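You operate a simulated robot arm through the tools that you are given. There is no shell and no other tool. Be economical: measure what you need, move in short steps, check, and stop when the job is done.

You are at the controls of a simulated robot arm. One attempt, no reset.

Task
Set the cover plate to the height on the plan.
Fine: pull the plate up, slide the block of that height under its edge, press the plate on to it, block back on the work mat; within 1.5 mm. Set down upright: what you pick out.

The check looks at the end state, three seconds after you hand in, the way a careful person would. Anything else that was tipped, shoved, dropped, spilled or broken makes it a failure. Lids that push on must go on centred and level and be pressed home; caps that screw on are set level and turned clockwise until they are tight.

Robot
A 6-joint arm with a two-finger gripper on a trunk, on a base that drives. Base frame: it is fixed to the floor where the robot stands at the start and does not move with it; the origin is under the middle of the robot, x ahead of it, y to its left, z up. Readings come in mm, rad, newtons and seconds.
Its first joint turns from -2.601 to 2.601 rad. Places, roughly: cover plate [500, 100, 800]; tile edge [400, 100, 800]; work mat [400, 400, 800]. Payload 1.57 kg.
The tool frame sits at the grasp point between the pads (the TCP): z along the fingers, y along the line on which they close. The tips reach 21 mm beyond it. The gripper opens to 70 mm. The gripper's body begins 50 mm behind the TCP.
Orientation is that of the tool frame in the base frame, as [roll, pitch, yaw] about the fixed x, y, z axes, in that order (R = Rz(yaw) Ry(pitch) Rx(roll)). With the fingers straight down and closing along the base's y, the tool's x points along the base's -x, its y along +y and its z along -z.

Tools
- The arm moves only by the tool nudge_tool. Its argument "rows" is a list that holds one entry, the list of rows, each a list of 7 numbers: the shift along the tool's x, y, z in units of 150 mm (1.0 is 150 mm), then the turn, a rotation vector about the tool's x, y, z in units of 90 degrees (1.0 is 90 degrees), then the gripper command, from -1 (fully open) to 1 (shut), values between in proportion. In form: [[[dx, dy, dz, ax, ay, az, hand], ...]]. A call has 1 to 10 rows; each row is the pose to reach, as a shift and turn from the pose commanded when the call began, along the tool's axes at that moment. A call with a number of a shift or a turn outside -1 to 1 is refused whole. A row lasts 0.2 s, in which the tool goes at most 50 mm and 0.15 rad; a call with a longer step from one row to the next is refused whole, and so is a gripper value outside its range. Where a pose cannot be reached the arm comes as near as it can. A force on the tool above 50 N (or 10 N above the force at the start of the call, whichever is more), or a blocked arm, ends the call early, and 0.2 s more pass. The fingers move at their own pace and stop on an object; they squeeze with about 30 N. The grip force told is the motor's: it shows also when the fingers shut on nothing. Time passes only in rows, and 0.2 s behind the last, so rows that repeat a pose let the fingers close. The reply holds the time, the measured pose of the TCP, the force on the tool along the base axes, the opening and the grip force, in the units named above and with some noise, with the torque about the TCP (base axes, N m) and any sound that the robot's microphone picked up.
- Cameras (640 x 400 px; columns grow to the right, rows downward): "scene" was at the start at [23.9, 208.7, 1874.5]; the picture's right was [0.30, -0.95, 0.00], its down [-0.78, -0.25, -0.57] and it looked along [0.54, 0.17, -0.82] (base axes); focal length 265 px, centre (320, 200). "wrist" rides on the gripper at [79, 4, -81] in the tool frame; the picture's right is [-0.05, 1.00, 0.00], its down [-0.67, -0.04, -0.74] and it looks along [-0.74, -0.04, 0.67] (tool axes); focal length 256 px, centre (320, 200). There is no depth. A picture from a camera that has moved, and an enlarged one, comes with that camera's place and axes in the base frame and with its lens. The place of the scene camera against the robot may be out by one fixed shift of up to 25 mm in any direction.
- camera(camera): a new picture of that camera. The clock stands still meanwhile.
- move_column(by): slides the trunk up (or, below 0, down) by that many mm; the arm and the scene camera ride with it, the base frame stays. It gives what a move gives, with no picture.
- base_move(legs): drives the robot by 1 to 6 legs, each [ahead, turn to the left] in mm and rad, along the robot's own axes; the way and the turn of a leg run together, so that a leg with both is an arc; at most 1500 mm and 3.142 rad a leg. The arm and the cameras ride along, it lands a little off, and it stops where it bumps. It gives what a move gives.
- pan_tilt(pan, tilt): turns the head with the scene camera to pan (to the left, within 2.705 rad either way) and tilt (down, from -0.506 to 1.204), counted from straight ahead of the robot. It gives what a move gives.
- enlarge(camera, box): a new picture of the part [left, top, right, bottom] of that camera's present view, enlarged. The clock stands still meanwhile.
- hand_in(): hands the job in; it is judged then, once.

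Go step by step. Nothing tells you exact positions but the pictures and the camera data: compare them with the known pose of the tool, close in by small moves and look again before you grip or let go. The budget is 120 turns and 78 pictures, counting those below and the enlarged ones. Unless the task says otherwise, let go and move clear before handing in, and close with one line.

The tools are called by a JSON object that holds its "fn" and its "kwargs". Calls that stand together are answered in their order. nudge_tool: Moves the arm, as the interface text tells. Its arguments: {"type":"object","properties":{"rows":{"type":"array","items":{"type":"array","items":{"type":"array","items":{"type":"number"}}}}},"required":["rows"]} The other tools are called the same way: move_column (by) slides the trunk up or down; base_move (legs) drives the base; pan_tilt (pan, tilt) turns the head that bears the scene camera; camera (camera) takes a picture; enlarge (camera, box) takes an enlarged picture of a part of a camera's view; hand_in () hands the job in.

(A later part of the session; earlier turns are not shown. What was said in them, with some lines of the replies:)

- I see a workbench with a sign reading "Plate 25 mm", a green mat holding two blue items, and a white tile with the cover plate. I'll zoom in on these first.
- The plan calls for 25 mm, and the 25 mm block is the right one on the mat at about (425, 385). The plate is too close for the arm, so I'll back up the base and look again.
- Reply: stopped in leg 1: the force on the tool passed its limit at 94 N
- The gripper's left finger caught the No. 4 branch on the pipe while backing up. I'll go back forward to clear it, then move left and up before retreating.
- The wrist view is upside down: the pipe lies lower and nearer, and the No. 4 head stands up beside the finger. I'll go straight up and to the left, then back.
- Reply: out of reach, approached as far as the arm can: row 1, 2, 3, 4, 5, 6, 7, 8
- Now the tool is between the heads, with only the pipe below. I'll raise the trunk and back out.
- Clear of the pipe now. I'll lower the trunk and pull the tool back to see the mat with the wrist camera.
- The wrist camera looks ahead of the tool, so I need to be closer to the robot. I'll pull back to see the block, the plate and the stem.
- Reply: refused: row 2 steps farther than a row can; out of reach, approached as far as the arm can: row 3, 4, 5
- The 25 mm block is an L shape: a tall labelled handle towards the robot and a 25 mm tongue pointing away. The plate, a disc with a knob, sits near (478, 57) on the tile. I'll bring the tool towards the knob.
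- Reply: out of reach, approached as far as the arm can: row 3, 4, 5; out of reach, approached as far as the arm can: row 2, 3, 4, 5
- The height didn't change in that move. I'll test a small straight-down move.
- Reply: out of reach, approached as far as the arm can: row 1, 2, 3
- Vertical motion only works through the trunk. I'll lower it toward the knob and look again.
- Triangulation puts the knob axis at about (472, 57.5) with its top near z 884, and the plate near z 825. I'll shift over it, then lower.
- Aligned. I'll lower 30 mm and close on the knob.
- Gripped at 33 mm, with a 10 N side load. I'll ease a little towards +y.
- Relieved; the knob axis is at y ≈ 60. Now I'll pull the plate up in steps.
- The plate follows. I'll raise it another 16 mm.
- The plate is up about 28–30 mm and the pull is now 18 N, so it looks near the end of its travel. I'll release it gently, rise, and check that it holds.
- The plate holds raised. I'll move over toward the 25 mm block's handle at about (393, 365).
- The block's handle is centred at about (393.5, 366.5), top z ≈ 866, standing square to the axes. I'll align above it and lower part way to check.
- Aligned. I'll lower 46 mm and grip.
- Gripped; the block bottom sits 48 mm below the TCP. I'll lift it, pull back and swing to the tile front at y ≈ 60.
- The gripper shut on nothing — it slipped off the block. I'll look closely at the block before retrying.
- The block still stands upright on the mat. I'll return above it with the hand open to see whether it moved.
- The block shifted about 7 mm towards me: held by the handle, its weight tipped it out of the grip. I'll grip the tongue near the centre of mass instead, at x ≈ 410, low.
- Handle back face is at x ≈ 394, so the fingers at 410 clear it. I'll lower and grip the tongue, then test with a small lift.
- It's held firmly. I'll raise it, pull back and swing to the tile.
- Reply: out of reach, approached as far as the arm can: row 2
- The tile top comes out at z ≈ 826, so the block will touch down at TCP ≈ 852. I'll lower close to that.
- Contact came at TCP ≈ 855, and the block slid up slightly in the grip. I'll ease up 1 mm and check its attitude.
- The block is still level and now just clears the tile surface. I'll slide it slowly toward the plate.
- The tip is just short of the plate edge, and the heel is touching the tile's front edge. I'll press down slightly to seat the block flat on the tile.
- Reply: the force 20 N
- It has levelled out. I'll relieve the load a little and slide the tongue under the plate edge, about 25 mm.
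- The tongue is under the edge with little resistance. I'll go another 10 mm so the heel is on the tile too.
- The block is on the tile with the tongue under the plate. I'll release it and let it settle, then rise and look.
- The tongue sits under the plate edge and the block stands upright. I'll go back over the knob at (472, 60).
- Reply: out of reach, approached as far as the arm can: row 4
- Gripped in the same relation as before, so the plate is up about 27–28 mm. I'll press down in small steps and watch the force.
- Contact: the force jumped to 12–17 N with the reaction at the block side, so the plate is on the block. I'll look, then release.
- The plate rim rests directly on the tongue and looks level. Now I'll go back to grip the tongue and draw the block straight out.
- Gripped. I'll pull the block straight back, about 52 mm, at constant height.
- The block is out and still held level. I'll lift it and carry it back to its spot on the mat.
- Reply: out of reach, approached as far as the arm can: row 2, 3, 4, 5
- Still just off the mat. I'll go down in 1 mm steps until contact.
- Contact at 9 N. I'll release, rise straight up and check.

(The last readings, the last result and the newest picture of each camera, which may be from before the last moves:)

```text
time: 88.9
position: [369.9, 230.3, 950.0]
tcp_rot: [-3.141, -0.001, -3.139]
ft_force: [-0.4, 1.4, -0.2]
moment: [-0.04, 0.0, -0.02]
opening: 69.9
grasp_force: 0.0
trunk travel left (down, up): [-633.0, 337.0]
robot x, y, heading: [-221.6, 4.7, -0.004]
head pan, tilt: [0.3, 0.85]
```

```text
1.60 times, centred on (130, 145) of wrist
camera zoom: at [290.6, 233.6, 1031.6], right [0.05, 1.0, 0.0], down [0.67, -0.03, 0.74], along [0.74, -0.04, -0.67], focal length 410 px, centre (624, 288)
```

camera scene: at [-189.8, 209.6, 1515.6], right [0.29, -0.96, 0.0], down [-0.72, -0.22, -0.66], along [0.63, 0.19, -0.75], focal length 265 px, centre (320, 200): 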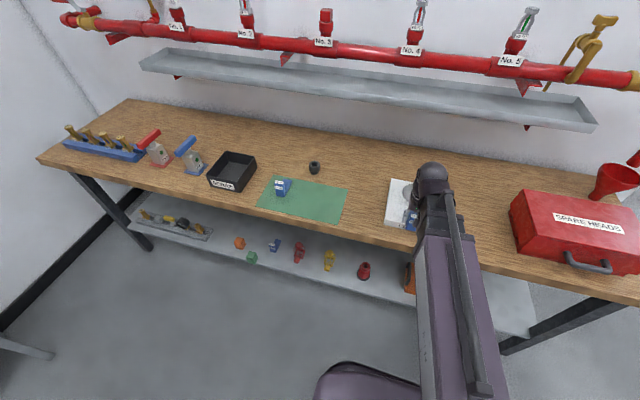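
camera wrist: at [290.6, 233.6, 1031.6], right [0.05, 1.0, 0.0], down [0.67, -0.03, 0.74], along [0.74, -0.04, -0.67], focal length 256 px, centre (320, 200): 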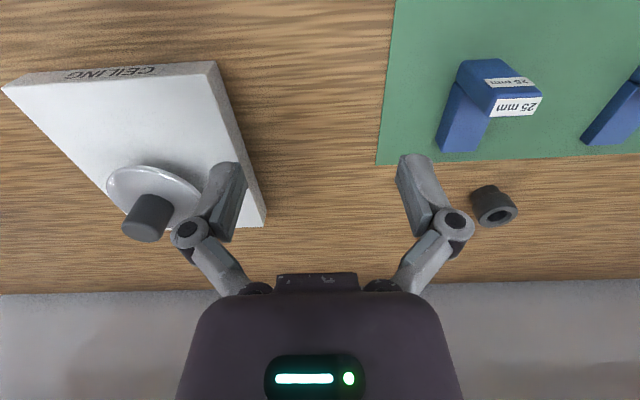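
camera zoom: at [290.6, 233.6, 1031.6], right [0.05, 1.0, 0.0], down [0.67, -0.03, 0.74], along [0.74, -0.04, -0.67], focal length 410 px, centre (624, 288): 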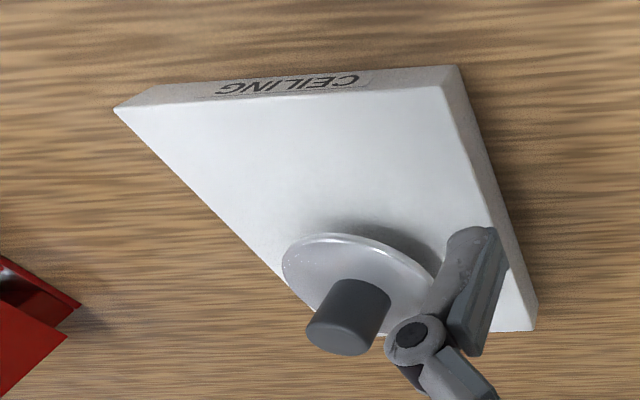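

The block stands upright on the mat and the plate stays raised. I'll repeat the earlier low view to confirm the plate didn't move, and check the pipe heads.

{"fn": "nudge_tool", "kwargs": {"rows": [[[0.093, 0.049, 0, 0, 0, 0, -1], [0.093, 0.049, 0, 0, 0, 0, -1]]]}}

{"fn": "move_column", "kwargs": {"by": -86}}

{"fn": "enlarge", "kwargs": {"camera": "wrist", "box": [0, 170, 240, 320]}}

{"fn": "pan_tilt", "kwargs": {"pan": 0.1, "tilt": 0.6}}

{"fn": "camera", "kwargs": {"camera": "scene"}}

```text
time: 89.5
position: [356.0, 239.4, 951.4]
tcp_rot: [-3.142, -0.001, -3.14]
ft_force: [-0.3, 0.8, 0.7]
moment: [0.0, -0.04, 0.0]
opening: 69.7
grasp_force: 0.0
trunk travel left (down, up): [-633.0, 337.0]
robot x, y, heading: [-218.2, -0.3, -0.004]
head pan, tilt: [0.3, 0.85]
```

```text
time: 90.7
position: [354.6, 238.8, 866.2]
tcp_rot: [3.142, -0.001, -3.14]
ft_force: [0.3, 0.7, 1.0]
moment: [0.0, -0.02, 0.01]
opening: 69.8
grasp_force: 0.2
trunk travel left (down, up): [-547.0, 423.0]
robot x, y, heading: [-221.6, -2.2, -0.009]
head pan, tilt: [0.3, 0.85]
```

```text
2.67 times, centred on (120, 245) of wrist
camera zoom: at [276.9, 241.6, 945.7], right [0.05, 1.0, 0.0], down [0.67, -0.03, 0.74], along [0.74, -0.04, -0.67], focal length 683 px, centre (853, 80)
```

zoom: 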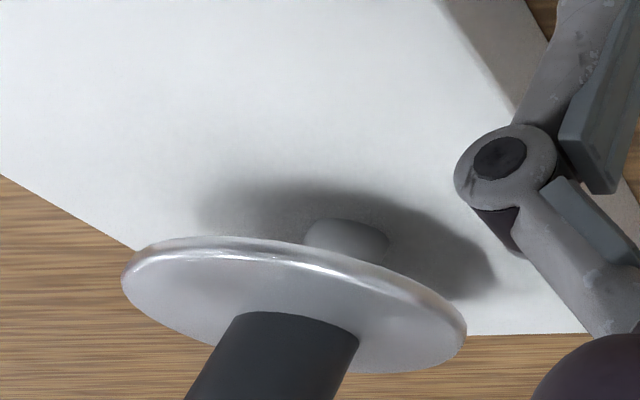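

```text
time: 91.5
position: [356.7, 238.2, 865.9]
tcp_rot: [-3.141, -0.002, -3.14]
ft_force: [0.5, 0.3, 0.4]
moment: [-0.03, 0.01, -0.01]
opening: 70.0
grasp_force: 0.1
trunk travel left (down, up): [-547.0, 423.0]
robot x, y, heading: [-220.9, 1.8, -0.007]
head pan, tilt: [0.099, 0.6]
```

```text
13 pictures are left
camera scene: at [-175.6, 195.3, 1549.7], right [0.09, -1.0, 0.0], down [-0.56, -0.05, -0.82], along [0.82, 0.08, -0.57], focal length 265 px, centre (320, 200)
```

scene: 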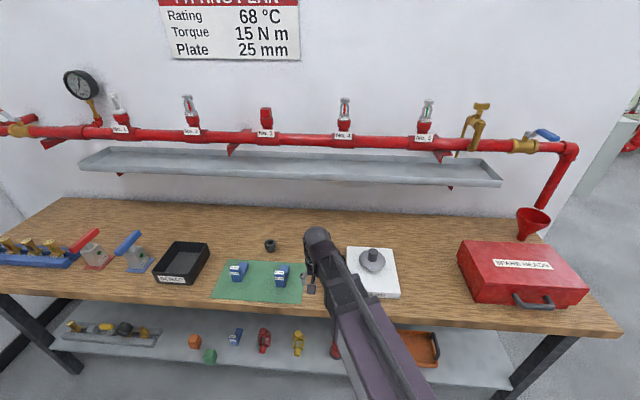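

The plate is unmoved from its height on the block and the pipe heads are intact. I'll raise the arm clear and hand in.

{"fn": "move_column", "kwargs": {"by": 100}}

{"fn": "hand_in", "kwargs": {}}

```text
time: 92.8
position: [356.5, 238.6, 965.5]
tcp_rot: [3.141, -0.002, -3.141]
ft_force: [-0.2, 0.5, -0.4]
moment: [-0.05, -0.02, -0.02]
opening: 70.3
grasp_force: 0.0
trunk travel left (down, up): [-647.0, 323.0]
robot x, y, heading: [-219.8, 2.6, -0.011]
head pan, tilt: [0.099, 0.6]
```

```text
The job is handed in.
```

I pressed the cover plate down onto the 25 mm block, took the block out and stood it back upright on the work mat; pictures show the plate held its height, though I couldn't measure the 1.5 mm directly. While I was backing up, the gripper bumped the No. 4 pipe branch (94 N), and I lost my first grip on the block on the mat; neither shows damage in the last pictures.
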